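You operate a simulated robot arm through the tools that you are given. There is no shell and no other tool. Be economical: measure what you need, move in short steps, check, and stop when the job is done.

You are at the controls of a simulated robot arm. One attempt, no reset.

TASK
Grease the white seal's middle, load it and the yellow spring into the clamped valve, close the lube tin.
Fine: Use the dauber and stand it back in its dish; the spring stands on the seal. The jig clamps end locked. A coat counts when it lies all over at full strength: go over it till it gets no stronger.

The check looks at the end state, three seconds after you hand in, the way a careful person would. Anything else that was tipped, shoved, dropped, spilled or broken makes it a failure. Lids that push on must go on centred and level and be pressed home; caps that screw on are set level and turned clockwise until they are tight.

THE ROBOT
A 6-joint arm with a two-finger parallel gripper, fixed in place. Base frame: the origin is at the foot of the arm, x ahead of it, y to its left, z up; the work surface is at about z = 0. Units: mm, degrees, N and s.
With the tool pointing down near the work surface it reaches from about 140 to 580 mm from the base axis. Its first joint turns from -66.0 to 66.0 degrees. Payload 2.1 kg.
The TCP is the grasp point between the finger pads, 30 mm short of the fingertips. In the tool frame z runs along the fingers and y along their closing line. The gripper opens to 94 mm. The fingers are 28 mm wide and 10 mm thick; the gripper's body (50 by 96 mm) begins 55 mm behind the TCP.
Orientation is that of the tool frame in the base frame, as [roll, pitch, yaw] about the fixed x, y, z axes, in that order (R = Rz(yaw) Ry(pitch) Rx(roll)). With the fingers straight down and closing along the base's y, the tool's x points along the base's -x, its y along +y and its z along -z.

THE INTERFACE
- The arm moves only by the tool step_arm. Its argument "steps" is a list of rows, each a list of 3 entries, a list of its own where there are three numbers: the shift along the tool's x, y, z in mm, then the turn, a rotation vector about the tool's x, y, z in rad, then the opening in per cent of the stroke, from 0 (shut) to 100 (fully open). In form: [[[tx, ty, tz], [rx, ry, rz], claw], ...]. A call has 1 to 8 rows; each row shifts and turns the commanded pose from where the row before left it, along the tool's axes as they then stand. Rows are played at 5 a second. More than 50 mm and 8.6 degrees between two rows, or a gripper value outside its range, and nothing of the call is played. A pose out of reach is approached as far as the arm can. The call stops where the force on the tool passes 90 N (or 10 N more than at its start, if that is more) or the arm is blocked; 0.2 s more then pass. The fingers move at their own pace (about 72 mm/s each) and stop on an object; they squeeze with about 44 N. The grip force told is the motor's: it shows also when the fingers shut on nothing. Time passes only in rows, and 0.2 s behind the last, so rows that do not move let the fingers close. It gives the time, the measured TCP pose, the force on the tool (base axes), the opening and the grip force at its end, in the units of the frame above (readings bear some noise), with the torque about the TCP (base axes, N m) and any sound that the robot's microphone picked up.
- Cameras (640 x 400 px; columns grow to the right, rows downward): "scene" is fixed at [68.1, -364.7, 472.6]; the picture's right is [0.78, -0.63, 0.00], its down [-0.38, -0.47, -0.80] and it looks along [0.50, 0.62, -0.60] (base axes); focal length 230 px, centre (320, 200). "wrist" rides on the gripper at [76, 14, -102] in the tool frame; the picture's right is [-0.18, 0.98, 0.00], its down [-0.75, -0.14, -0.64] and it looks along [-0.63, -0.12, 0.77] (tool axes); focal length 243 px, centre (320, 200). There is no depth. A picture from a camera that has moved, and an enlarged one, comes with that camera's place and axes in the base frame and with its lens. The place of the scene camera against the robot may be out by one fixed shift of up to 25 mm in any direction.
- capture(camera): a new picture of that camera. No time passes.
- enlarge(camera, box): a new picture of the part [left, top, right, bottom] of that camera's present view, enlarged. No time passes.
- hand_in(): hands the job in; it is judged then, once.

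Go step by step. Nothing tells you positions but the pictures and the camera data: compare them with the known pose of the tool, close in by small moves and look again before you grip or let go. The budget is 120 turns and 76 pictures, counting those below and the enlarged ones. Unless the task says otherwise, let go and move clear before handing in, and close with one line.

The tools are called after ">>>" as name(argument=value, ...) on one line, values as JSON. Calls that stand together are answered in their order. step_arm: Moves the arm, as the interface text tells. Its arguments: {"type":"object","properties":{"steps":{"type":"array"}},"required":["steps"]} The other tools are called the same way: capture (camera) takes a picture; enlarge (camera, box) takes an enlarged picture of a part of a camera's view; hand_in () hands the job in.

At the start:

```text
t: 0.0
position: [336.0, 78.4, 360.3]
orientation: [180.0, 0.1, 180.0]
ft_force: [0.1, 0.3, -0.3]
moment: [0.02, 0.0, -0.02]
width: 94.0
grasp_force: 0.1
```

scene: 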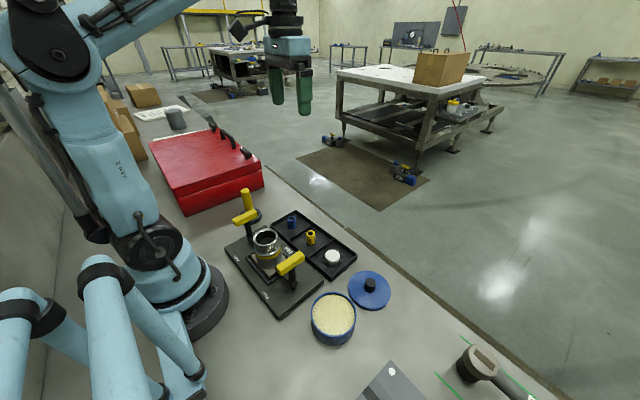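
wrist: 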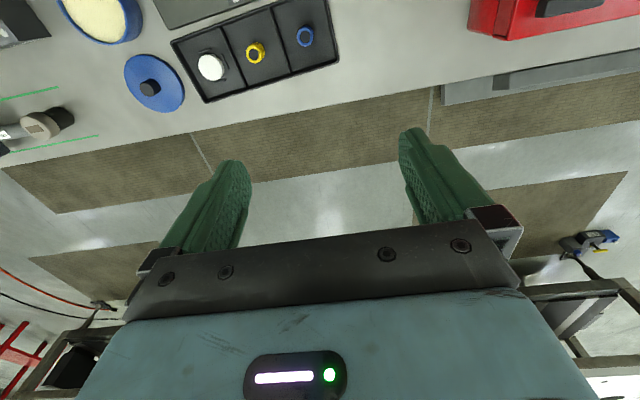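

I see a jig with a clamped valve, a tray with seal, yellow and blue springs, the lube tin with its lid off, and something at lower right that may be the dauber. I'll look closer first.

>>> enlarge(camera="scene", box=[210, 180, 400, 350])

>>> enlarge(camera="scene", box=[340, 300, 580, 400])

```text
2.35 times, centred on (305, 265) of scene
camera zoom: at [68.1, -364.7, 472.6], right [0.78, -0.63, 0.0], down [-0.38, -0.47, -0.8], along [0.5, 0.62, -0.6], focal length 541 px, centre (355, 47)
```

zoom: 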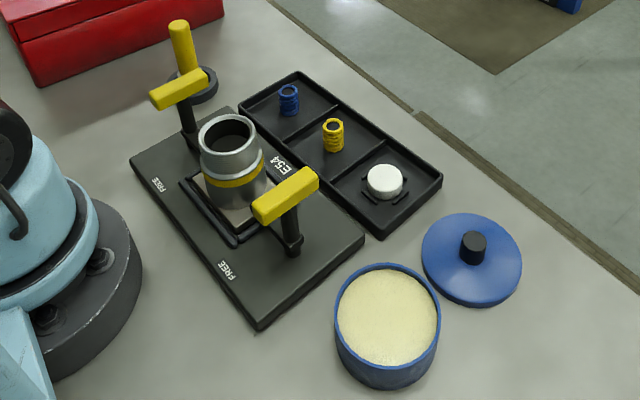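

```text
2.67 times, centred on (460, 350) of scene
camera zoom: at [68.1, -364.7, 472.6], right [0.78, -0.63, 0.0], down [-0.38, -0.47, -0.8], along [0.5, 0.62, -0.6], focal length 613 px, centre (-53, -200)
```

zoom: 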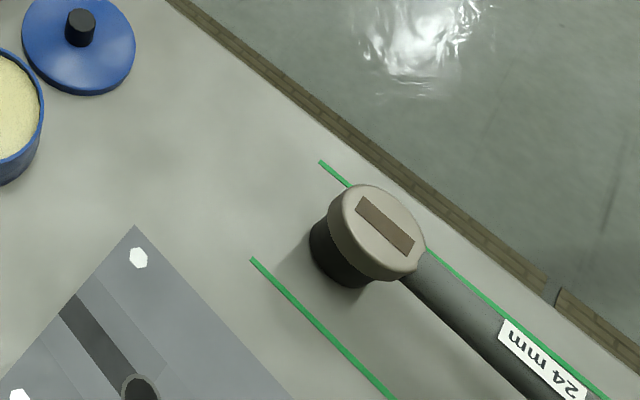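

The dauber stands in a round dish near the red box. I'll move the arm back so the wrist camera looks at the jig, tray and dauber.

>>> step_arm(steps=[[[36, -18, 0], [0, 0, 0], 100], [[36, -18, 0], [0, 0, 0], 100], [[36, -18, 0], [0, 0, 0], 100], [[36, -18, 0], [0, 0, 0], 100], [[0, 0, 0], [0, 0, 0], 100]])

>>> capture(camera="wrist")

```text
t: 1.2
position: [192.3, 7.1, 361.6]
orientation: [-179.9, 0.1, 180.0]
ft_force: [-0.6, -1.0, 0.1]
moment: [-0.01, -0.02, -0.03]
width: 94.0
grasp_force: 0.1
```

```text
71 pictures are left
camera wrist: at [117.1, 22.0, 462.6], right [0.18, 0.98, 0.0], down [0.75, -0.14, 0.64], along [0.63, -0.12, -0.77], focal length 243 px, centre (320, 200)
```

wrist: 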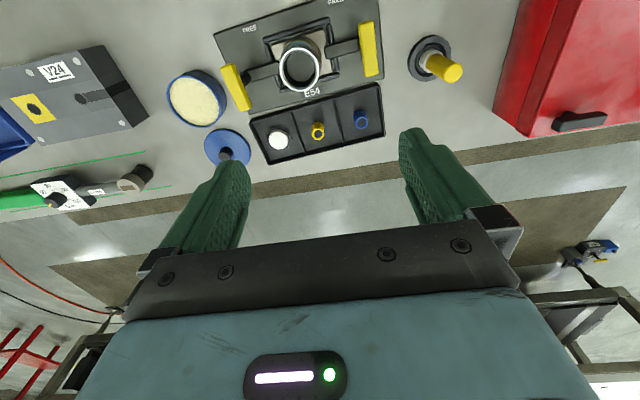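

>>> enlarge(camera="wrist", box=[200, 0, 400, 125])

>>> enlarge(camera="scene", box=[220, 180, 310, 320])

```text
3.20 times, centred on (300, 62) of wrist
camera zoom: at [117.1, 22.0, 462.6], right [0.18, 0.98, 0.0], down [0.75, -0.14, 0.64], along [0.63, -0.12, -0.77], focal length 776 px, centre (384, 640)
```

zoom: 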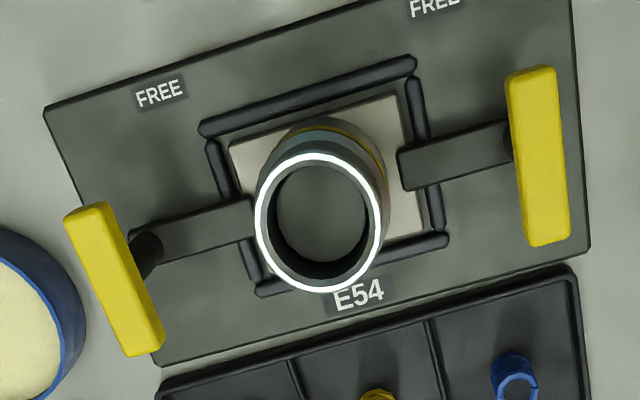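

```text
2.86 times, centred on (265, 250) of scene
camera zoom: at [68.1, -364.7, 472.6], right [0.78, -0.63, 0.0], down [-0.38, -0.47, -0.8], along [0.5, 0.62, -0.6], focal length 657 px, centre (477, 57)
```

zoom: 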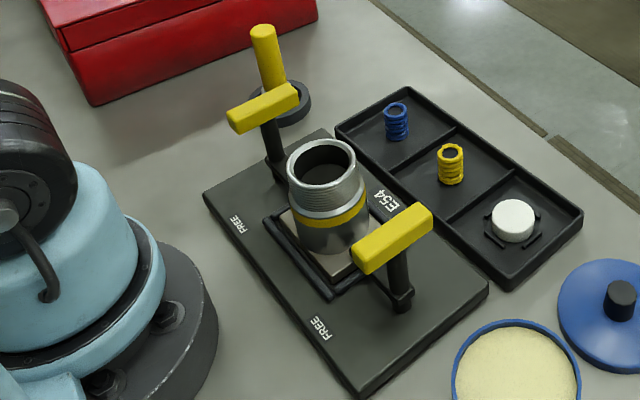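

The clamp arms already lie over the valve's base plate. Next I'll look closely at the seal from above it, then at the other items.

>>> step_arm(steps=[[[-20, -18, 34], [0, 0, 0], 100], [[-20, -18, 34], [0, 0, 0], 100], [[-20, -18, 34], [0, 0, 0], 100], [[-20, -18, 34], [0, 0, 0], 100], [[-20, -18, 34], [0, 0, 0], 100], [[-20, -18, 34], [0, 0, 0], 100], [[0, 0, 0], [0, 0, 0], 100]])

>>> capture(camera="wrist")

```text
t: 2.8
position: [313.5, -101.7, 156.4]
orientation: [-180.0, 0.0, -179.9]
ft_force: [-0.2, 0.1, 0.3]
moment: [0.0, 0.04, -0.01]
width: 94.0
grasp_force: 0.1
```

```text
68 pictures are left
camera wrist: at [237.5, -87.1, 257.2], right [0.18, 0.98, 0.0], down [0.75, -0.14, 0.64], along [0.63, -0.12, -0.77], focal length 243 px, centre (320, 200)
```

wrist: 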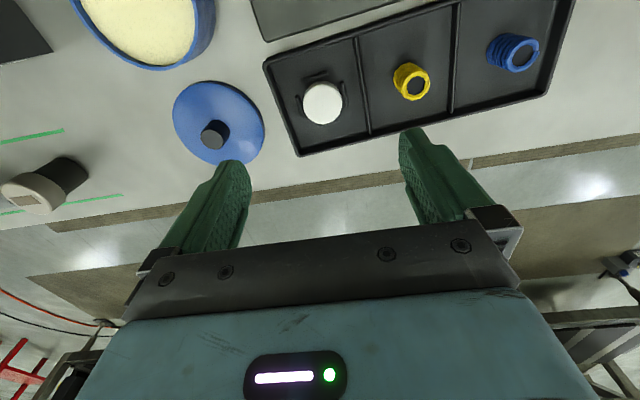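

>>> enlarge(camera="wrist", box=[260, 40, 400, 150])

>>> enlarge(camera="wrist", box=[160, 40, 290, 180])

```text
3.64 times, centred on (330, 95) of wrist
camera zoom: at [237.5, -87.1, 257.2], right [0.18, 0.98, 0.0], down [0.75, -0.14, 0.64], along [0.63, -0.12, -0.77], focal length 882 px, centre (284, 582)
```

zoom: 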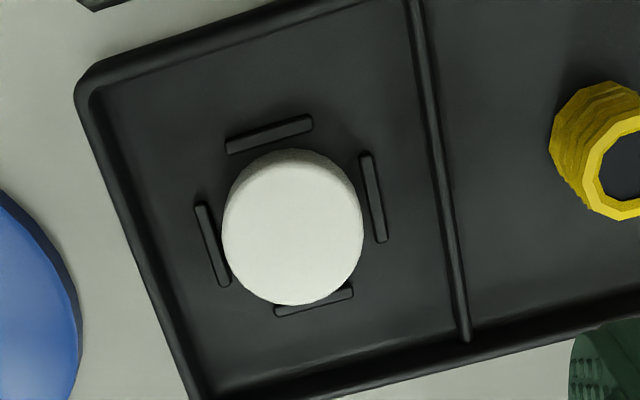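

```text
2.86 times, centred on (225, 110) of wrist
camera zoom: at [237.5, -87.1, 257.2], right [0.18, 0.98, 0.0], down [0.75, -0.14, 0.64], along [0.63, -0.12, -0.77], focal length 693 px, centre (591, 457)
```

zoom: 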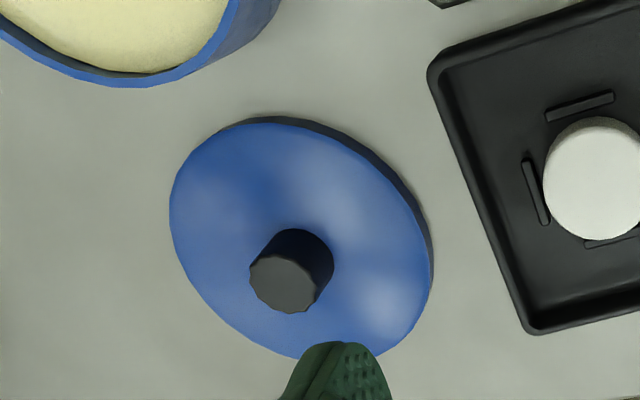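

The seal is a plain flat disc in a rib nest. Now I'll view the dauber and pass over the valve on the way.

>>> step_arm(steps=[[[0, 0, -45], [0, 0, 0], 100], [[12, 41, 0], [0, 0, 0], 100], [[12, 41, 0], [0, 0, 0], 100], [[12, 41, 0], [0, 0, 0], 100], [[0, 0, 0], [0, 0, 0], 100]])

>>> capture(camera="wrist")

>>> step_arm(steps=[[[12, 41, 0], [0, 0, 0], 80], [[12, 41, 0], [0, 0, 0], 70], [[12, 41, 0], [0, 0, 0], 70], [[12, 41, 0], [0, 0, 0], 70], [[0, 0, 0], [0, 0, 0], 70]])

>>> capture(camera="wrist")

```text
t: 4.0
position: [276.7, 21.5, 201.3]
orientation: [-180.0, 0.1, 180.0]
ft_force: [-0.7, 0.6, 0.9]
moment: [-0.03, 0.01, -0.02]
width: 93.8
grasp_force: 0.0
```

```text
65 pictures are left
camera wrist: at [201.6, 36.5, 303.8], right [0.18, 0.98, 0.0], down [0.75, -0.14, 0.64], along [0.63, -0.12, -0.77], focal length 243 px, centre (320, 200)
```

wrist: 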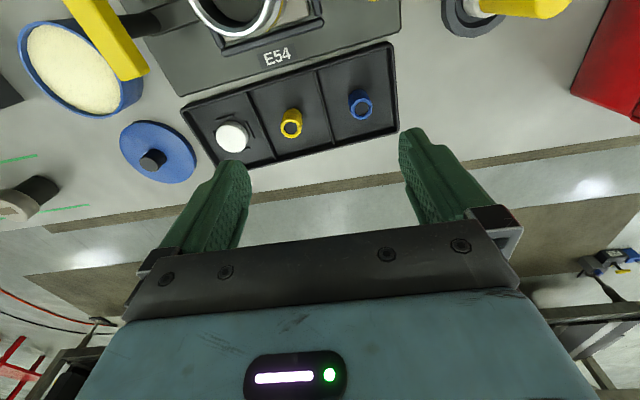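

```text
t: 5.2
position: [228.0, 184.8, 204.3]
orientation: [-179.9, 0.0, 180.0]
ft_force: [0.2, -0.8, -0.7]
moment: [-0.01, 0.0, 0.03]
width: 65.6
grasp_force: 0.1
```

```text
64 pictures are left
camera wrist: at [153.5, 200.2, 304.0], right [0.18, 0.98, 0.0], down [0.75, -0.14, 0.64], along [0.63, -0.12, -0.77], focal length 243 px, centre (320, 200)
```

wrist: 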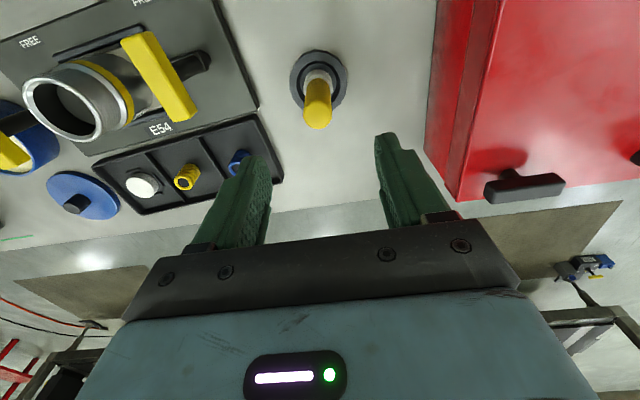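

>>> enlarge(camera="wrist", box=[270, 30, 370, 140])

>>> enlarge(camera="wrist", box=[0, 10, 280, 220])

>>> enlarge(camera="scene", box=[200, 140, 300, 240])

```text
3.64 times, centred on (320, 85) of wrist
camera zoom: at [153.5, 200.2, 304.0], right [0.18, 0.98, 0.0], down [0.75, -0.14, 0.64], along [0.63, -0.12, -0.77], focal length 882 px, centre (320, 618)
```

zoom: 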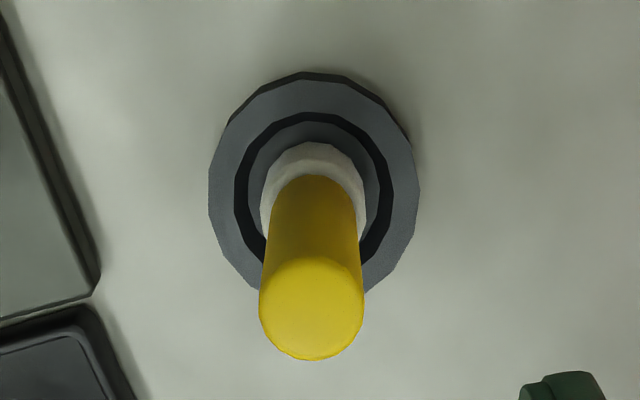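

```text
1.90 times, centred on (140, 115) of wrist
camera zoom: at [153.5, 200.2, 304.0], right [0.18, 0.98, 0.0], down [0.75, -0.14, 0.64], along [0.63, -0.12, -0.77], focal length 462 px, centre (663, 362)
```

zoom: 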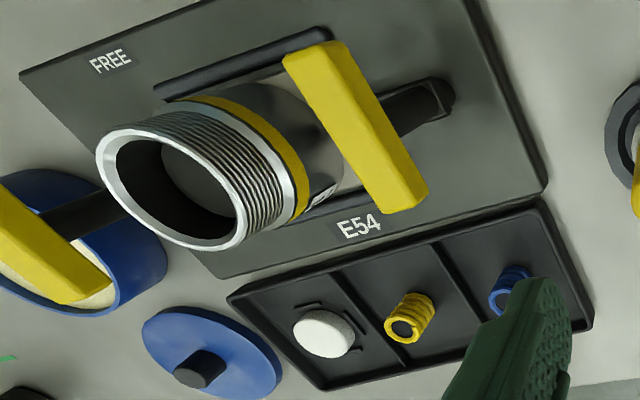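

```text
4.00 times, centred on (250, 190) of scene
camera zoom: at [68.1, -364.7, 472.6], right [0.78, -0.63, 0.0], down [-0.38, -0.47, -0.8], along [0.5, 0.62, -0.6], focal length 920 px, centre (600, 240)
```

zoom: 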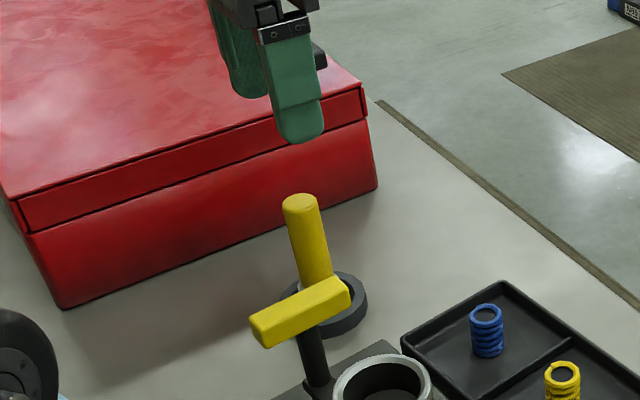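

The dauber's handle is at about (222, 185) with its top near z 115. I'll descend over it partway and check.

>>> step_arm(steps=[[[6, 0, 10], [0, 0, 0], 70], [[0, 0, 25], [0, 0, 0], 70], [[0, 0, 25], [0, 0, 0], 70], [[0, 0, 0], [0, 0, 0], 70]])

>>> capture(camera="wrist")

```text
t: 6.2
position: [222.9, 186.7, 141.7]
orientation: [-179.9, -0.1, -180.0]
ft_force: [-0.8, 0.3, -0.4]
moment: [-0.02, -0.02, 0.04]
width: 65.9
grasp_force: 0.1
```

```text
60 pictures are left
camera wrist: at [148.0, 200.1, 243.1], right [0.18, 0.98, 0.0], down [0.75, -0.14, 0.64], along [0.63, -0.12, -0.77], focal length 243 px, centre (320, 200)
```

wrist: 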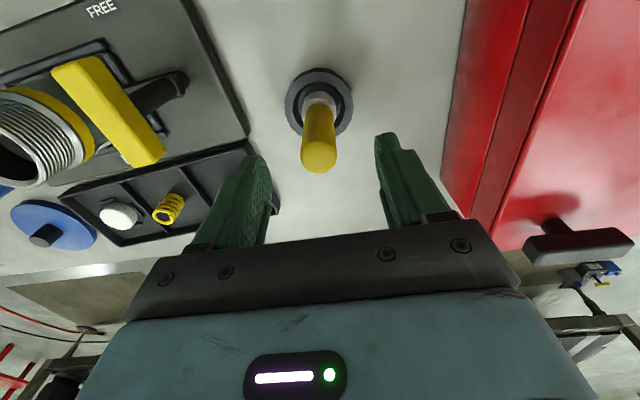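

Aligned. Going down to z≈90 and closing.

>>> step_arm(steps=[[[0, 0, 25], [0, 0, 0], 70], [[0, 0, 27], [0, 0, 0], 70], [[0, 0, 0], [0, 0, 0], 50], [[0, 0, 0], [0, 0, 0], 20], [[0, 0, 0], [0, 0, 0], 0], [[0, 0, 0], [0, 0, 0], 0]])

>>> capture(camera="wrist")

```text
t: 7.6
position: [222.6, 186.7, 89.6]
orientation: [180.0, 0.0, 180.0]
ft_force: [-0.3, 0.2, -0.4]
moment: [-0.01, -0.02, -0.01]
width: 23.4
grasp_force: 44.4
```

```text
59 pictures are left
camera wrist: at [147.8, 200.9, 191.5], right [0.18, 0.98, 0.0], down [0.75, -0.14, 0.64], along [0.63, -0.12, -0.77], focal length 243 px, centre (320, 200)
```

wrist: 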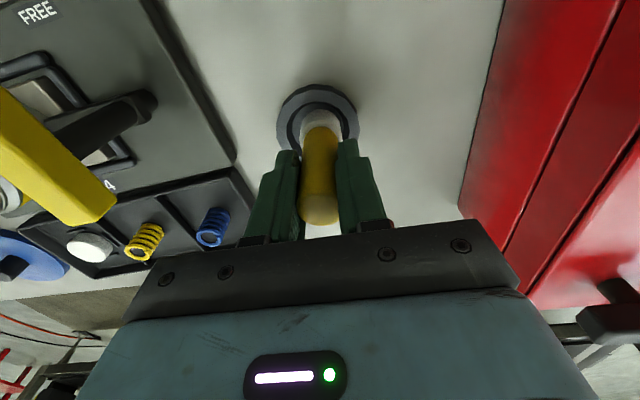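

Gripped. I'll lift and carry it high toward the tin.

>>> step_arm(steps=[[[0, 0, -20], [0, 0, 0], 0], [[0, 0, -40], [0, 0, 0], 0], [[0, 0, -45], [0, 0, 0], 0], [[0, 0, -45], [0, 0, 0], 0], [[0, -40, 0], [0, 0, 0], 0], [[0, -48, 0], [0, 0, 0], 0], [[0, -48, 0], [0, 0, 0], 0], [[0, -48, 0], [0, 0, 0], 0]])

>>> step_arm(steps=[[[2, -48, 0], [0, 0, 0], 0], [[2, -48, 0], [0, 0, 0], 0], [[3, -48, 0], [0, 0, 0], 0], [[3, -48, 0], [0, 0, 0], 0], [[0, -20, 0], [0, 0, 0], 0], [[0, 0, 0], [0, 0, 0], 0]])

>>> capture(camera="wrist")

>>> capture(camera="scene")

```text
t: 9.4
position: [224.1, 0.6, 240.7]
orientation: [-179.9, 0.0, -179.9]
ft_force: [-1.0, 0.3, -1.1]
moment: [0.0, 0.02, 0.03]
width: 23.6
grasp_force: 44.1
```

```text
t: 10.8
position: [213.6, -209.5, 239.7]
orientation: [-179.9, 0.0, -180.0]
ft_force: [0.3, 0.8, -0.6]
moment: [0.0, -0.02, 0.03]
width: 23.8
grasp_force: 44.0
```

```text
58 pictures are left
camera wrist: at [138.2, -195.2, 341.7], right [0.18, 0.98, 0.0], down [0.75, -0.14, 0.64], along [0.63, -0.12, -0.77], focal length 243 px, centre (320, 200)
```

wrist: 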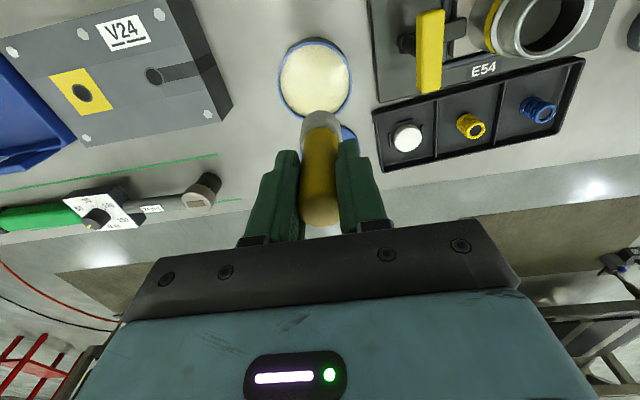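

```text
57 pictures are left
```

scene: 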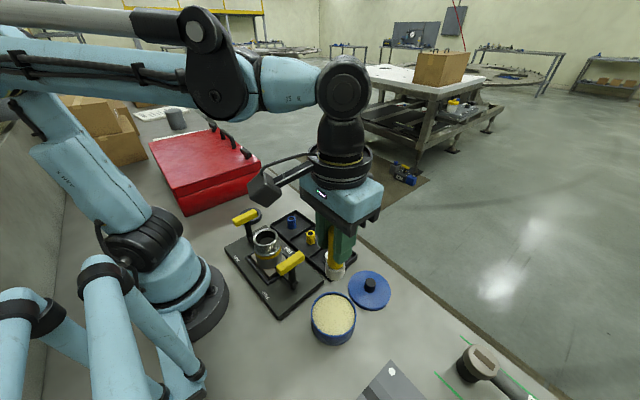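

The tin is centred near (211, −215). I'll lower the dauber toward the grease.

>>> step_arm(steps=[[[2, -5, 30], [0, 0, 0], 0], [[0, 0, 30], [0, 0, 0], 0], [[0, 0, 30], [0, 0, 0], 0], [[0, 0, 15], [0, 0, 0], 0], [[0, 0, 0], [0, 0, 0], 0]])

>>> capture(camera="wrist")

>>> enlarge(camera="scene", box=[280, 220, 400, 350])

```text
t: 12.0
position: [211.0, -214.0, 134.8]
orientation: [180.0, 0.1, 180.0]
ft_force: [0.6, 1.1, -0.5]
moment: [-0.02, 0.02, -0.04]
width: 23.5
grasp_force: 43.3
```

```text
56 pictures are left
camera wrist: at [136.2, -199.8, 236.2], right [0.18, 0.98, 0.0], down [0.75, -0.14, 0.64], along [0.63, -0.12, -0.77], focal length 243 px, centre (320, 200)
```

wrist: 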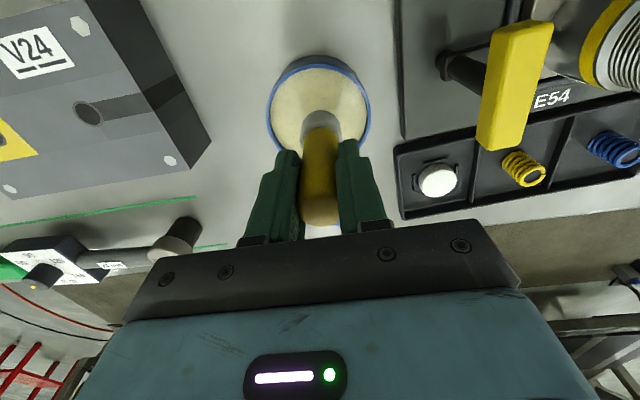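

```text
3.08 times, centred on (340, 285) of scene
camera zoom: at [68.1, -364.7, 472.6], right [0.78, -0.63, 0.0], down [-0.38, -0.47, -0.8], along [0.5, 0.62, -0.6], focal length 708 px, centre (258, -62)
```

zoom: 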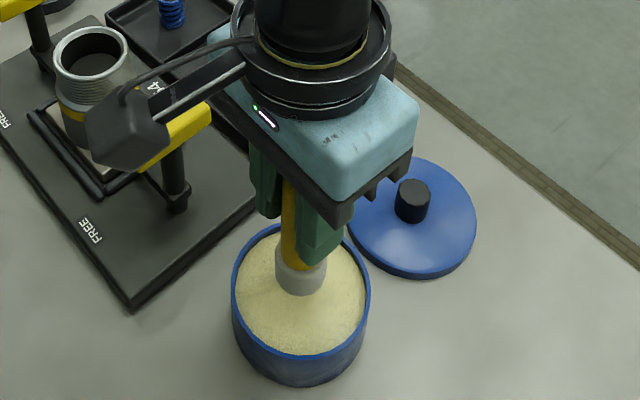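

The dauber is above the grease and roughly centred. Lowering gently while watching the force.

>>> step_arm(steps=[[[0, 0, 5], [0, 0, 0], 0], [[0, 0, 4], [0, 0, 0], 0], [[0, 0, 0], [0, 0, 0], 0]])

>>> enlarge(camera="scene", box=[280, 250, 400, 350])

```text
t: 12.8
position: [209.8, -215.3, 124.9]
orientation: [180.0, 0.1, 180.0]
ft_force: [-1.2, 0.8, -0.3]
moment: [-0.03, 0.01, 0.0]
width: 23.6
grasp_force: 44.1
```

```text
4.00 times, centred on (340, 300) of scene
camera zoom: at [68.1, -364.7, 472.6], right [0.78, -0.63, 0.0], down [-0.38, -0.47, -0.8], along [0.5, 0.62, -0.6], focal length 920 px, centre (240, -200)
```

zoom: 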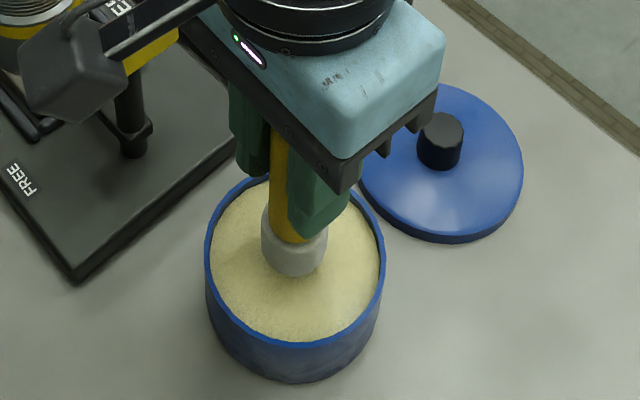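

>>> step_arm(steps=[[[0, 0, 3], [0, 0, 0], 0], [[0, 0, 3], [0, 0, 0], 0], [[0, 0, 0], [0, 0, 0], 0]])

>>> step_arm(steps=[[[0, 0, 3], [0, 0, 0], 0], [[0, 0, 0], [0, 0, 0], 0]])

>>> step_arm(steps=[[[0, 0, 3], [0, 0, 0], 0], [[0, 0, 0], [0, 0, 0], 0]])

>>> enlarge(camera="scene", box=[280, 250, 400, 350])

```text
t: 13.6
position: [211.1, -214.3, 119.2]
orientation: [-179.9, 0.0, 179.9]
ft_force: [0.0, -0.4, -0.5]
moment: [0.02, 0.01, 0.02]
width: 23.5
grasp_force: 43.9
```

```text
t: 14.2
position: [211.9, -216.4, 116.8]
orientation: [180.0, 0.0, 180.0]
ft_force: [-2.1, 2.6, 32.9]
moment: [0.11, 0.26, 0.0]
width: 23.5
grasp_force: 43.7
```

```text
t: 14.8
position: [211.4, -215.0, 114.7]
orientation: [180.0, 0.1, -180.0]
ft_force: [4.9, 0.4, 40.4]
moment: [0.02, -0.2, 0.02]
width: 23.4
grasp_force: 43.8
```

```text
4.00 times, centred on (340, 300) of scene
camera zoom: at [68.0, -364.6, 472.7], right [0.78, -0.63, 0.0], down [-0.38, -0.47, -0.8], along [0.5, 0.62, -0.6], focal length 920 px, centre (240, -200)
```

zoom: 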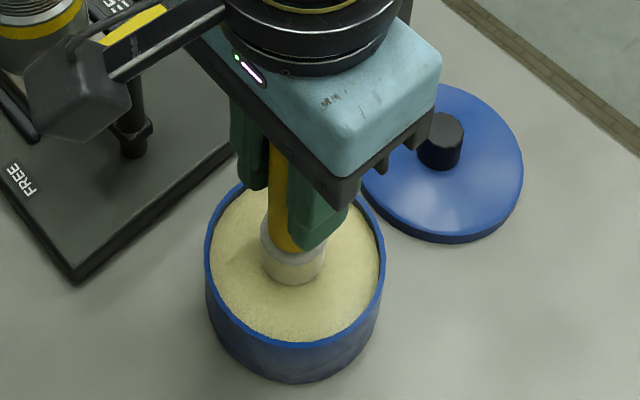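

Contact with grease. I'll lift off and carry it over to the seal.

>>> step_arm(steps=[[[0, 0, -5], [0, 0, 0], 0], [[0, 0, -35], [0, 0, 0], 0], [[0, 0, -35], [0, 0, 0], 0], [[-34, 38, 0], [0, 0, 0], 0], [[-34, 38, 0], [0, 0, 0], 0], [[-34, 38, 0], [0, 0, 0], 0], [[0, 0, 0], [0, 0, 0], 0]])

>>> capture(camera="wrist")

>>> enlarge(camera="scene", box=[270, 160, 400, 290])

```text
refused: row 4 steps farther than a row can; nothing moved
```

```text
52 pictures are left
camera wrist: at [136.3, -200.1, 215.6], right [0.18, 0.98, 0.0], down [0.75, -0.14, 0.64], along [0.63, -0.12, -0.77], focal length 243 px, centre (320, 200)
```

wrist: 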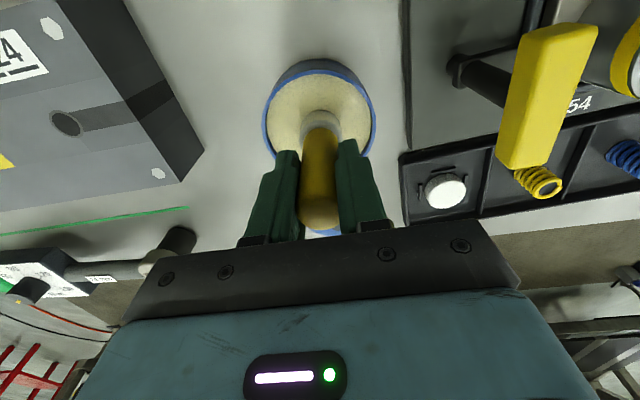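

```text
3.08 times, centred on (335, 225) of scene
camera zoom: at [68.0, -364.6, 472.7], right [0.78, -0.63, 0.0], down [-0.38, -0.47, -0.8], along [0.5, 0.62, -0.6], focal length 708 px, centre (274, 123)
```

zoom: 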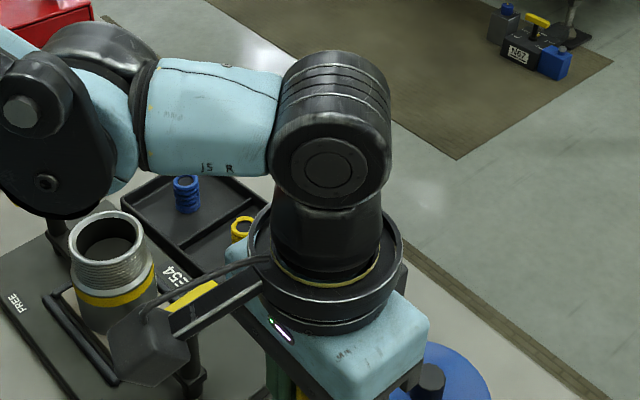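

>>> step_arm(steps=[[[0, 0, -5], [0, 0, 0], 0], [[0, 0, -35], [0, 0, 0], 0], [[0, 0, -35], [0, 0, 0], 0], [[-26, 29, 0], [0, 0, 0], 0], [[-26, 29, 0], [0, 0, 0], 0], [[-26, 29, 0], [0, 0, 0], 0], [[-26, 28, 0], [0, 0, 0], 0], [[0, 0, 0], [0, 0, 0], 0]])

>>> capture(camera="wrist")

```text
t: 16.6
position: [314.5, -99.5, 189.0]
orientation: [180.0, 0.0, 180.0]
ft_force: [0.3, 0.0, 0.1]
moment: [-0.02, 0.02, 0.06]
width: 23.4
grasp_force: 43.5
```

```text
50 pictures are left
camera wrist: at [240.2, -85.0, 289.9], right [0.18, 0.98, 0.0], down [0.75, -0.14, 0.64], along [0.63, -0.12, -0.77], focal length 243 px, centre (320, 200)
```

wrist: 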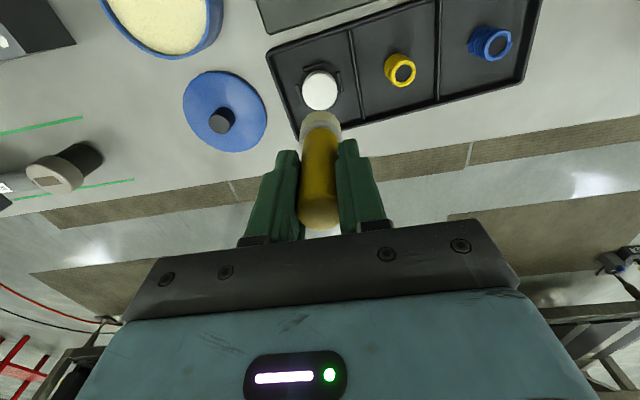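

Positioned over the seal within a millimetre. Lowering until contact.

>>> step_arm(steps=[[[-1, 0, 30], [0, 0, 0], 0], [[0, 0, 30], [0, 0, 0], 0], [[0, 0, 12], [0, 0, 0], 0], [[0, 0, 0], [0, 0, 0], 0]])

>>> capture(camera="wrist")

```text
t: 17.6
position: [316.4, -100.0, 115.7]
orientation: [-180.0, 0.0, -180.0]
ft_force: [-0.3, 0.0, -0.3]
moment: [0.02, 0.03, -0.01]
width: 23.6
grasp_force: 43.9
```

```text
49 pictures are left
camera wrist: at [241.3, -85.3, 217.5], right [0.18, 0.98, 0.0], down [0.75, -0.14, 0.64], along [0.63, -0.12, -0.77], focal length 243 px, centre (320, 200)
```

wrist: 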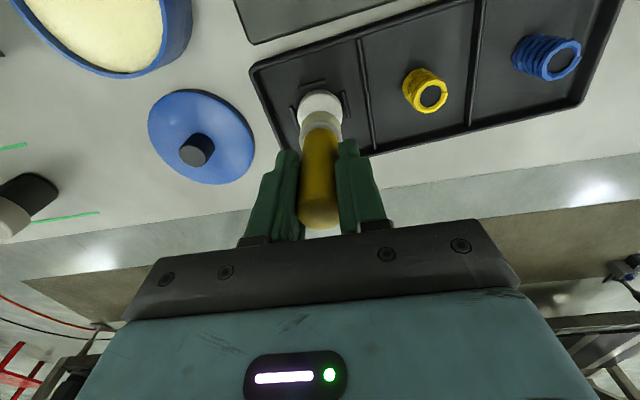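

>>> step_arm(steps=[[[1, 0, 4], [0, 0, 0], 0], [[0, 0, 4], [0, 0, 0], 0], [[0, 0, 0], [0, 0, 0], 0]])

>>> step_arm(steps=[[[0, 0, 3], [0, 0, 0], 0], [[0, 0, 0], [0, 0, 0], 0]])

>>> step_arm(steps=[[[0, 0, 2], [0, 0, 0], 0], [[0, 0, 0], [0, 0, 0], 0]])

```text
t: 18.4
position: [315.6, -101.0, 109.0]
orientation: [-180.0, 0.1, 179.9]
ft_force: [0.0, -0.9, -0.9]
moment: [-0.01, 0.01, 0.0]
width: 23.3
grasp_force: 44.1
```

```text
t: 19.0
position: [315.1, -100.2, 104.9]
orientation: [180.0, 0.1, 180.0]
ft_force: [-0.8, -0.4, -1.0]
moment: [0.03, 0.01, 0.01]
width: 23.3
grasp_force: 44.3
```

```text
t: 19.6
position: [315.6, -99.9, 104.1]
orientation: [179.9, 0.1, 179.9]
ft_force: [0.0, -0.8, 0.2]
moment: [0.03, -0.01, 0.01]
width: 23.3
grasp_force: 43.6
```

>>> step_arm(steps=[[[0, 0, 2], [0, 0, 0], 0], [[0, 0, 0], [0, 0, 0], 0]])

>>> step_arm(steps=[[[0, 0, 2], [0, 0, 0], 0], [[0, 0, 0], [0, 0, 0], 0]])

>>> enlarge(camera="wrist", box=[260, 60, 380, 160])

```text
t: 20.2
position: [315.5, -100.8, 101.0]
orientation: [179.9, 0.0, -180.0]
ft_force: [0.2, 0.6, -0.4]
moment: [-0.01, -0.02, -0.03]
width: 23.1
grasp_force: 44.6
```

```text
t: 20.8
position: [315.8, -99.8, 99.3]
orientation: [180.0, 0.0, 179.9]
ft_force: [0.4, -1.3, 38.6]
moment: [0.03, 0.09, -0.01]
width: 23.4
grasp_force: 43.9
```

```text
4.00 times, centred on (320, 110) of wrist
camera zoom: at [240.0, -85.6, 201.4], right [0.18, 0.98, 0.0], down [0.75, -0.14, 0.64], along [0.63, -0.12, -0.77], focal length 970 px, centre (320, 560)
```

zoom: 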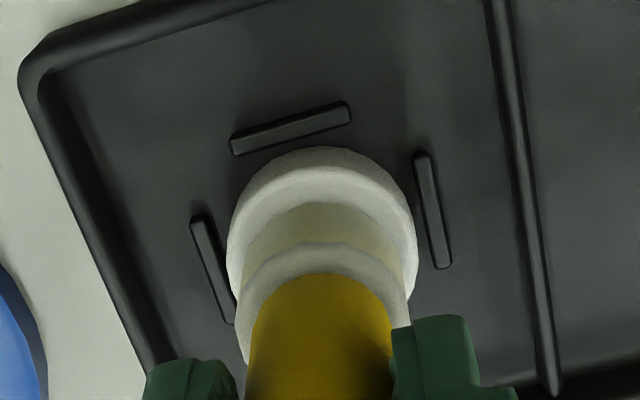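

Pressed at 39 N, centred. I'll lift and inspect the print.

>>> step_arm(steps=[[[0, 0, 0], [0, 0, 0], 0], [[0, 0, -5], [0, 0, 0], 0], [[0, 0, -30], [0, 0, 0], 0], [[0, 0, -40], [0, 0, 0], 0], [[0, 0, 0], [0, 0, 0], 0]])

>>> enlarge(camera="wrist", box=[260, 50, 380, 150])

```text
t: 22.0
position: [314.9, -101.4, 175.7]
orientation: [-179.9, 0.0, 180.0]
ft_force: [-0.2, -0.1, -1.3]
moment: [0.02, 0.0, 0.01]
width: 23.4
grasp_force: 43.6
```

```text
4.00 times, centred on (320, 100) of wrist
camera zoom: at [239.4, -86.1, 277.0], right [0.18, 0.98, 0.0], down [0.75, -0.14, 0.64], along [0.63, -0.12, -0.77], focal length 970 px, centre (320, 600)
```

zoom: 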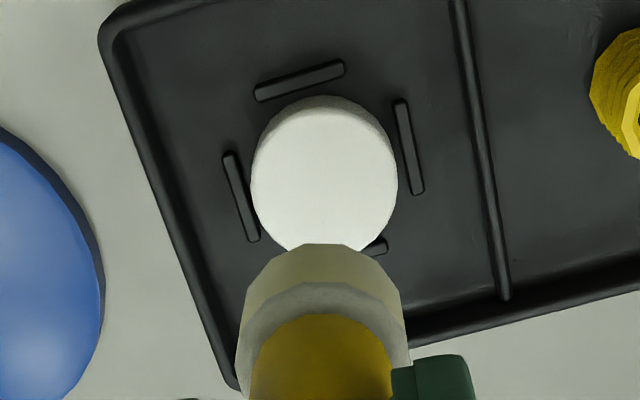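

>>> enlarge(camera="wrist", box=[298, 70, 346, 114])

>>> enlarge(camera="scene", box=[300, 220, 370, 280])

```text
9.09 times, centred on (322, 92) of wrist
camera zoom: at [239.4, -86.1, 277.0], right [0.18, 0.98, 0.0], down [0.75, -0.14, 0.64], along [0.63, -0.12, -0.77], focal length 2206 px, centre (302, 1182)
```

zoom: 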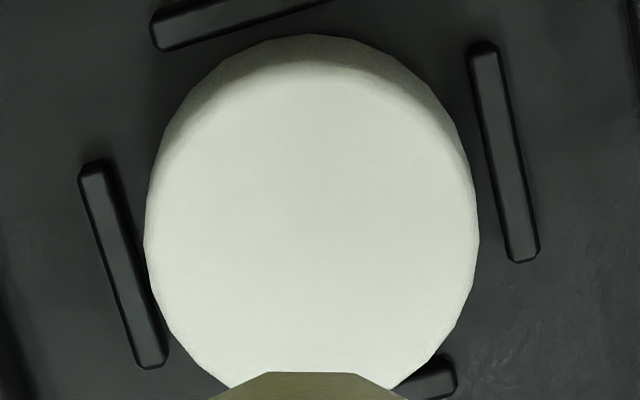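

```text
6.67 times, centred on (335, 250) of scene
camera zoom: at [68.1, -364.7, 472.6], right [0.78, -0.63, 0.0], down [-0.38, -0.47, -0.8], along [0.5, 0.62, -0.6], focal length 1533 px, centre (220, -133)
```

zoom: 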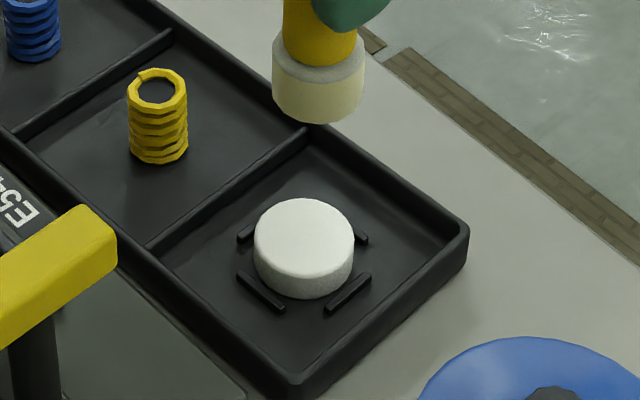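

The seal is still clean, so pressing alone doesn't transfer grease. I'll rub with small strokes under light pressure.

>>> step_arm(steps=[[[0, 0, 40], [0, 0, 0], 0], [[0, 0, 30], [0, 0, 0], 0], [[0, 0, 4], [0, 0, 0], 0], [[0, 0, 0.5], [0, 0, 0], 0], [[0, 0, 0], [0, 0, 0], 0]])

>>> step_arm(steps=[[[3, 0, 0], [0, 0, 0], 0], [[-6, 0, 0], [0, 0, 0], 0], [[3, 0, 0], [0, 0, 0], 0], [[0, 3, 0], [0, 0, 0], 0], [[0, -6, 0], [0, 0, 0], 0], [[0, 3, 0], [0, 0, 0], 0], [[0, 0, 0], [0, 0, 0], 0]])

>>> enlarge(camera="wrist", box=[260, 60, 380, 160])

```text
t: 23.2
position: [315.0, -100.9, 101.3]
orientation: [180.0, 0.1, -180.0]
ft_force: [-0.2, -1.2, 3.5]
moment: [-0.07, 0.05, 0.01]
width: 23.3
grasp_force: 44.5
```

```text
t: 24.8
position: [314.9, -101.2, 101.3]
orientation: [-180.0, 0.0, 180.0]
ft_force: [-1.1, -2.0, 10.4]
moment: [-0.13, 0.13, -0.01]
width: 23.4
grasp_force: 44.3
```

```text
4.00 times, centred on (320, 110) of wrist
camera zoom: at [239.7, -85.7, 201.9], right [0.18, 0.98, 0.0], down [0.75, -0.14, 0.64], along [0.63, -0.12, -0.77], focal length 970 px, centre (320, 560)
```

zoom: 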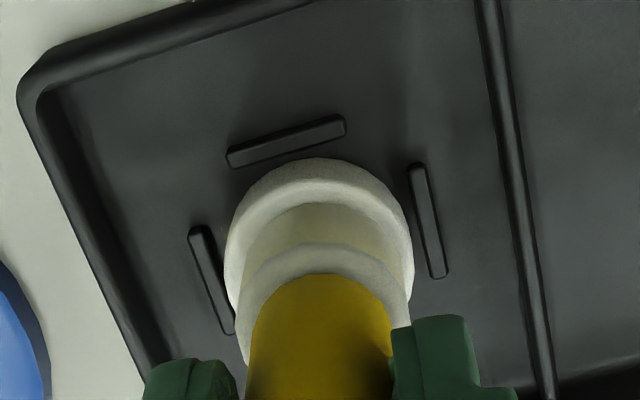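

>>> step_arm(steps=[[[0, 0, -5], [0, 0, 0], 0], [[0, 0, -30], [0, 0, 0], 0], [[0, 0, -40], [0, 0, 0], 0], [[0, 0, 0], [0, 0, 0], 0]])

>>> enlarge(camera="scene", box=[300, 220, 370, 280])

```text
t: 25.8
position: [314.3, -100.2, 175.4]
orientation: [180.0, 0.0, 179.9]
ft_force: [0.1, -0.1, -0.3]
moment: [0.0, 0.01, 0.02]
width: 23.0
grasp_force: 44.3
```

```text
6.67 times, centred on (335, 250) of scene
camera zoom: at [68.1, -364.7, 472.6], right [0.78, -0.63, 0.0], down [-0.38, -0.47, -0.8], along [0.5, 0.62, -0.6], focal length 1533 px, centre (220, -133)
```

zoom: 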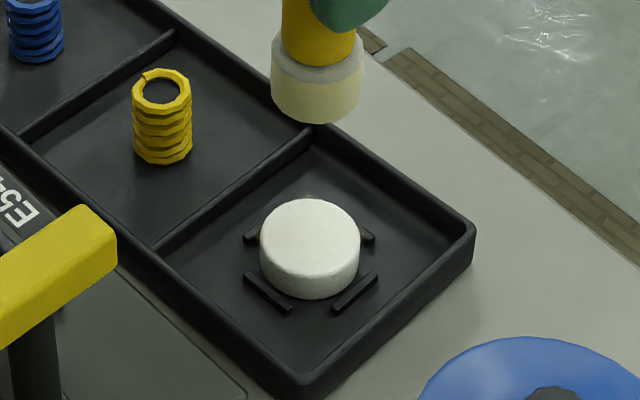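

>>> enlarge(camera="wrist", box=[298, 70, 346, 114])

```text
9.09 times, centred on (322, 92) of wrist
camera zoom: at [239.2, -85.7, 276.8], right [0.18, 0.98, 0.0], down [0.75, -0.14, 0.64], along [0.63, -0.12, -0.77], focal length 2206 px, centre (302, 1182)
```

zoom: 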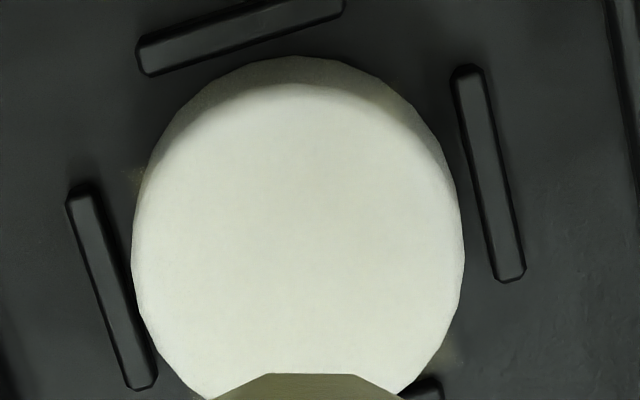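

A faint tint is showing now, but the lateral rubbing nudged the tray by 1–2 mm. I'll reapply with light pressure, using twists and tiny strokes instead.

>>> step_arm(steps=[[[-0.7, -0.5, 40], [0, 0, 0], 0], [[0, 0, 30], [0, 0, 0], 0], [[0, 0, 4.7], [0, 0, 0], 0], [[0, 0, 0], [0, 0, 0.14], 0], [[0, 0, 0], [0, 0, -0.14], 0], [[0, 0, 0], [0, 0, -0.14], 0], [[0, 0, 0], [0, 0, 0.14], 0], [[0, 0, 0], [0, 0, 0], 0]])

>>> step_arm(steps=[[[0, 0, 0], [0, 0, 0.14], 0], [[0, 0, 0], [0, 0, -0.14], 0], [[0, 0, 0], [0, 0, -0.14], 0], [[0, 0, 0], [0, 0, 0.14], 0], [[0, 0, -5], [0, 0, 0], 0], [[0, 0, -30], [0, 0, 0], 0], [[0, 0, -40], [0, 0, 0], 0], [[0, 0, 0], [0, 0, 0], 0]])

>>> enlarge(camera="wrist", box=[298, 70, 346, 114])

```text
t: 27.6
position: [316.2, -100.9, 99.1]
orientation: [180.0, 0.0, -179.9]
ft_force: [0.9, -0.5, 6.0]
moment: [-0.03, -0.04, 0.0]
width: 23.4
grasp_force: 43.7
```

```text
t: 29.4
position: [314.2, -100.8, 177.3]
orientation: [179.9, 0.1, 179.9]
ft_force: [-0.6, 0.0, -0.8]
moment: [-0.01, 0.02, 0.01]
width: 23.3
grasp_force: 43.9
```

```text
9.09 times, centred on (322, 92) of wrist
camera zoom: at [239.1, -86.3, 278.0], right [0.18, 0.98, 0.0], down [0.75, -0.14, 0.64], along [0.63, -0.12, -0.77], focal length 2206 px, centre (302, 1182)
```

zoom: 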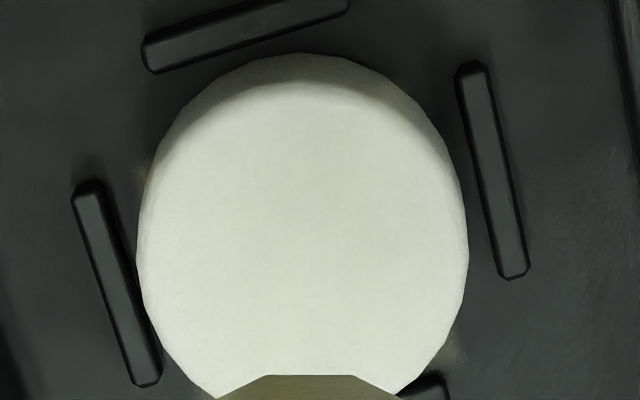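

Still faint, so I'll reload the dauber with a dip and twist in the tin.

>>> step_arm(steps=[[[26, -28.5, 0], [0, 0, 0], 0], [[26, -28.5, 0], [0, 0, 0], 0], [[26, -28.5, 0], [0, 0, 0], 0], [[25, -28.5, 0], [0, 0, 0], 0], [[0, 0, 30], [0, 0, 0], 0], [[0, 0, 20], [0, 0, 0], 0], [[0, 0, 8], [0, 0, 0], 0], [[0, 0, 0], [0, 0, 0], 0]])

>>> step_arm(steps=[[[0, 0, 2], [0, 0, 0], 0], [[0, 0, 0], [0, 0, 0.14], 0], [[0, 0, 0], [0, 0, -0.14], 0], [[0, 0, 0], [0, 0, -0.14], 0], [[0, 0, 0], [0, 0, 0.14], 0], [[0, 0, 0], [0, 0, 0], 0]])

>>> enlarge(camera="scene", box=[280, 250, 400, 350])

```text
t: 31.2
position: [212.4, -214.0, 116.6]
orientation: [-179.9, 0.1, 179.9]
ft_force: [0.5, 0.9, -0.2]
moment: [0.02, -0.01, 0.01]
width: 23.3
grasp_force: 43.9
```

```text
t: 32.6
position: [213.3, -214.9, 114.7]
orientation: [179.9, -0.1, -180.0]
ft_force: [-0.3, 0.3, -0.8]
moment: [-0.03, 0.0, 0.01]
width: 23.3
grasp_force: 44.4
```

```text
4.00 times, centred on (340, 300) of scene
camera zoom: at [68.1, -364.7, 472.6], right [0.78, -0.63, 0.0], down [-0.38, -0.47, -0.8], along [0.5, 0.62, -0.6], focal length 920 px, centre (240, -200)
```

zoom: 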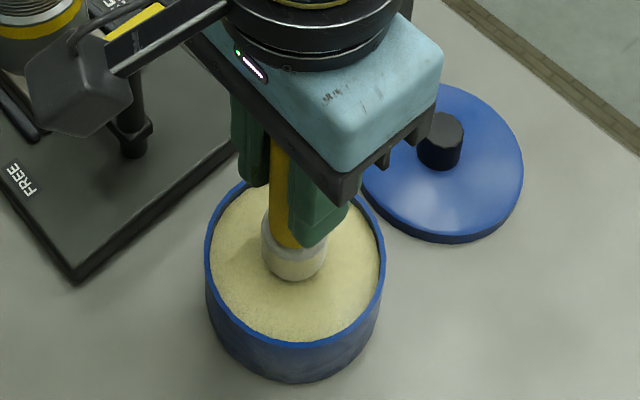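

>>> step_arm(steps=[[[1, 0, 2], [0, 0, 0], 0], [[0, 0, 0], [0, 0, 0], 0]])

>>> step_arm(steps=[[[0, 0, 1.5], [0, 0, 0], 0], [[0, 0, 0], [0, 0, 0], 0]])

```text
t: 33.2
position: [211.8, -214.9, 113.5]
orientation: [-180.0, 0.0, -179.9]
ft_force: [0.3, 3.2, 21.4]
moment: [0.13, 0.1, -0.04]
width: 23.3
grasp_force: 44.3
```

```text
t: 33.8
position: [211.3, -214.6, 111.9]
orientation: [-180.0, 0.2, -180.0]
ft_force: [4.2, 2.4, 39.1]
moment: [0.2, -0.13, -0.04]
width: 23.5
grasp_force: 43.7
```

Loaded. Back to the seal.

>>> step_arm(steps=[[[0, 0, 0], [0, 0, 0.14], 0], [[0, 0, 0], [0, 0, -0.14], 0], [[0, 0, -26], [0, 0, 0], 0], [[0, 0, -40], [0, 0, 0], 0], [[-26, 28.5, 0], [0, 0, 0], 0], [[-26, 28.5, 0], [0, 0, 0], 0], [[-26, 28.5, 0], [0, 0, 0], 0], [[-26.5, 28.5, 0], [0, 0, 0], 0]])

>>> step_arm(steps=[[[0, 0, 40], [0, 0, 0], 0], [[0, 0, 30], [0, 0, 0], 0], [[0, 0, 8], [0, 0, 0], 0], [[0, 0, 0], [0, 0, 0], 0]])

```text
t: 35.6
position: [315.0, -99.9, 178.0]
orientation: [179.9, -0.1, -180.0]
ft_force: [-0.3, -0.5, -0.9]
moment: [-0.01, 0.05, 0.01]
width: 23.3
grasp_force: 44.1
```

```text
t: 36.6
position: [315.3, -100.4, 100.0]
orientation: [-180.0, 0.0, 180.0]
ft_force: [-0.1, -0.4, -0.3]
moment: [0.03, 0.01, 0.01]
width: 23.4
grasp_force: 43.7
```

>>> step_arm(steps=[[[-0.3, -0.3, 2], [0, 0, 0], 0], [[0, 0, 0], [0, 0, 0], 0]])

>>> step_arm(steps=[[[0, 0, 1], [0, 0, 0], 0], [[0, 0, 0], [0, 0, 0], 0]])

>>> step_arm(steps=[[[0, 0, 0.7], [0, 0, 0], 0], [[0, 0, 0], [0, 0, 0], 0]])

```text
t: 37.2
position: [316.4, -100.6, 97.8]
orientation: [-180.0, 0.1, -180.0]
ft_force: [-2.1, 2.1, 26.2]
moment: [0.13, 0.14, -0.02]
width: 23.4
grasp_force: 44.3
```

```text
t: 37.8
position: [315.4, -102.3, 97.4]
orientation: [179.9, 0.1, 180.0]
ft_force: [1.1, 2.4, 37.7]
moment: [0.13, 0.01, 0.01]
width: 24.0
grasp_force: 43.7
```

```text
t: 38.4
position: [316.2, -101.9, 97.8]
orientation: [180.0, 0.1, -180.0]
ft_force: [2.4, 1.4, 50.9]
moment: [0.01, -0.1, 0.03]
width: 23.4
grasp_force: 44.0
```

>>> step_arm(steps=[[[0, 0, 0], [0, 0, 0], 0], [[0, 0, 0], [0, 0, 0], 0], [[0, 0, -5], [0, 0, 0], 0], [[0, 0, -33], [0, 0, 0], 0], [[0, 0, -40], [0, 0, 0], 0], [[0, 0, 0], [0, 0, 0], 0]])

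>>> enlarge(camera="wrist", box=[298, 70, 346, 114])

```text
t: 39.8
position: [315.1, -101.0, 174.5]
orientation: [-179.9, 0.0, -180.0]
ft_force: [-0.6, 0.1, -1.0]
moment: [-0.02, -0.01, 0.03]
width: 24.0
grasp_force: 44.0
```

```text
9.09 times, centred on (322, 92) of wrist
camera zoom: at [240.5, -86.6, 276.2], right [0.18, 0.98, 0.0], down [0.75, -0.14, 0.64], along [0.63, -0.12, -0.77], focal length 2206 px, centre (302, 1182)
```

zoom: 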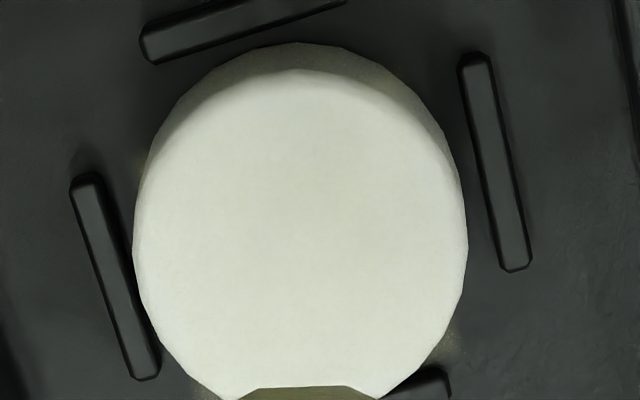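

Presses alone don't add coat, and the tint came with the travelling strokes. I'll rub now with fresh grease, lightly and with short strokes.

>>> step_arm(steps=[[[-1, 0, 40], [0, 0, 0], 0], [[0, 0, 30], [0, 0, 0], 0], [[0, 0, 6.5], [0, 0, 0], 0], [[0, 0, 0], [0, 0, 0], 0]])

>>> step_arm(steps=[[[0, 0, 0.7], [0, 0, 0], 0], [[0, 0, 0], [0, 0, 0], 0]])

```text
t: 40.8
position: [316.7, -101.2, 97.7]
orientation: [180.0, 0.0, 179.9]
ft_force: [-1.2, -0.8, 0.4]
moment: [0.01, 0.01, -0.01]
width: 23.5
grasp_force: 43.5
```

```text
t: 41.4
position: [317.7, -101.9, 97.7]
orientation: [-179.9, 0.0, -180.0]
ft_force: [-0.7, 1.0, 10.6]
moment: [0.06, 0.1, 0.0]
width: 23.5
grasp_force: 44.0
```

>>> step_arm(steps=[[[2, 0, -0.2], [0, 0, 0], 0], [[-2, 2, 0], [0, 0, 0], 0], [[-2, -2, 0], [0, 0, 0], 0], [[2, -2, 0], [0, 0, 0], 0], [[2, 2, 0], [0, 0, 0], 0], [[-2, 2, 0], [0, 0, 0], 0], [[-2, -2, 0], [0, 0, 0], 0], [[2, 0, 0], [0, 0, 0], 0]])

>>> step_arm(steps=[[[0, 0, -5], [0, 0, 0], 0], [[0, 0, -32], [0, 0, 0], 0], [[0, 0, -40], [0, 0, 0], 0], [[0, 0, 0], [0, 0, 0], 0]])

>>> enlarge(camera="wrist", box=[298, 70, 346, 114])

>>> enlarge(camera="scene", box=[300, 220, 370, 280])

```text
t: 43.2
position: [318.8, -100.4, 97.1]
orientation: [179.9, 0.2, 179.9]
ft_force: [4.0, 1.6, 5.8]
moment: [0.19, -0.24, 0.0]
width: 23.9
grasp_force: 44.6
```

```text
t: 44.2
position: [318.3, -99.7, 175.3]
orientation: [-180.0, 0.0, 180.0]
ft_force: [0.3, 0.6, -1.0]
moment: [-0.01, 0.0, 0.01]
width: 23.4
grasp_force: 44.1
```

```text
9.09 times, centred on (322, 92) of wrist
camera zoom: at [243.0, -85.5, 276.9], right [0.18, 0.98, 0.0], down [0.75, -0.14, 0.64], along [0.63, -0.12, -0.77], focal length 2206 px, centre (302, 1182)
```

zoom: 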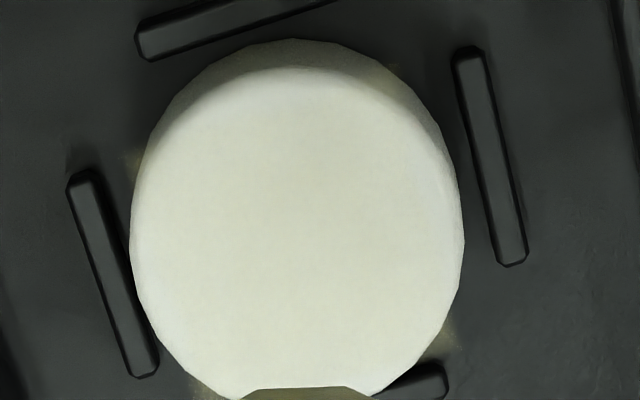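

```text
6.67 times, centred on (335, 250) of scene
camera zoom: at [68.1, -364.7, 472.6], right [0.78, -0.63, 0.0], down [-0.38, -0.47, -0.8], along [0.5, 0.62, -0.6], focal length 1533 px, centre (220, -133)
```

zoom: 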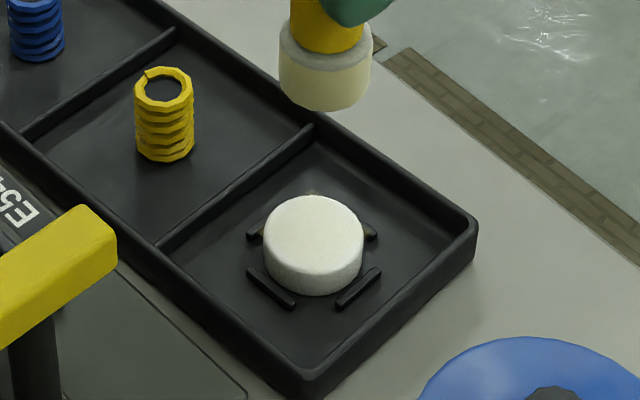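

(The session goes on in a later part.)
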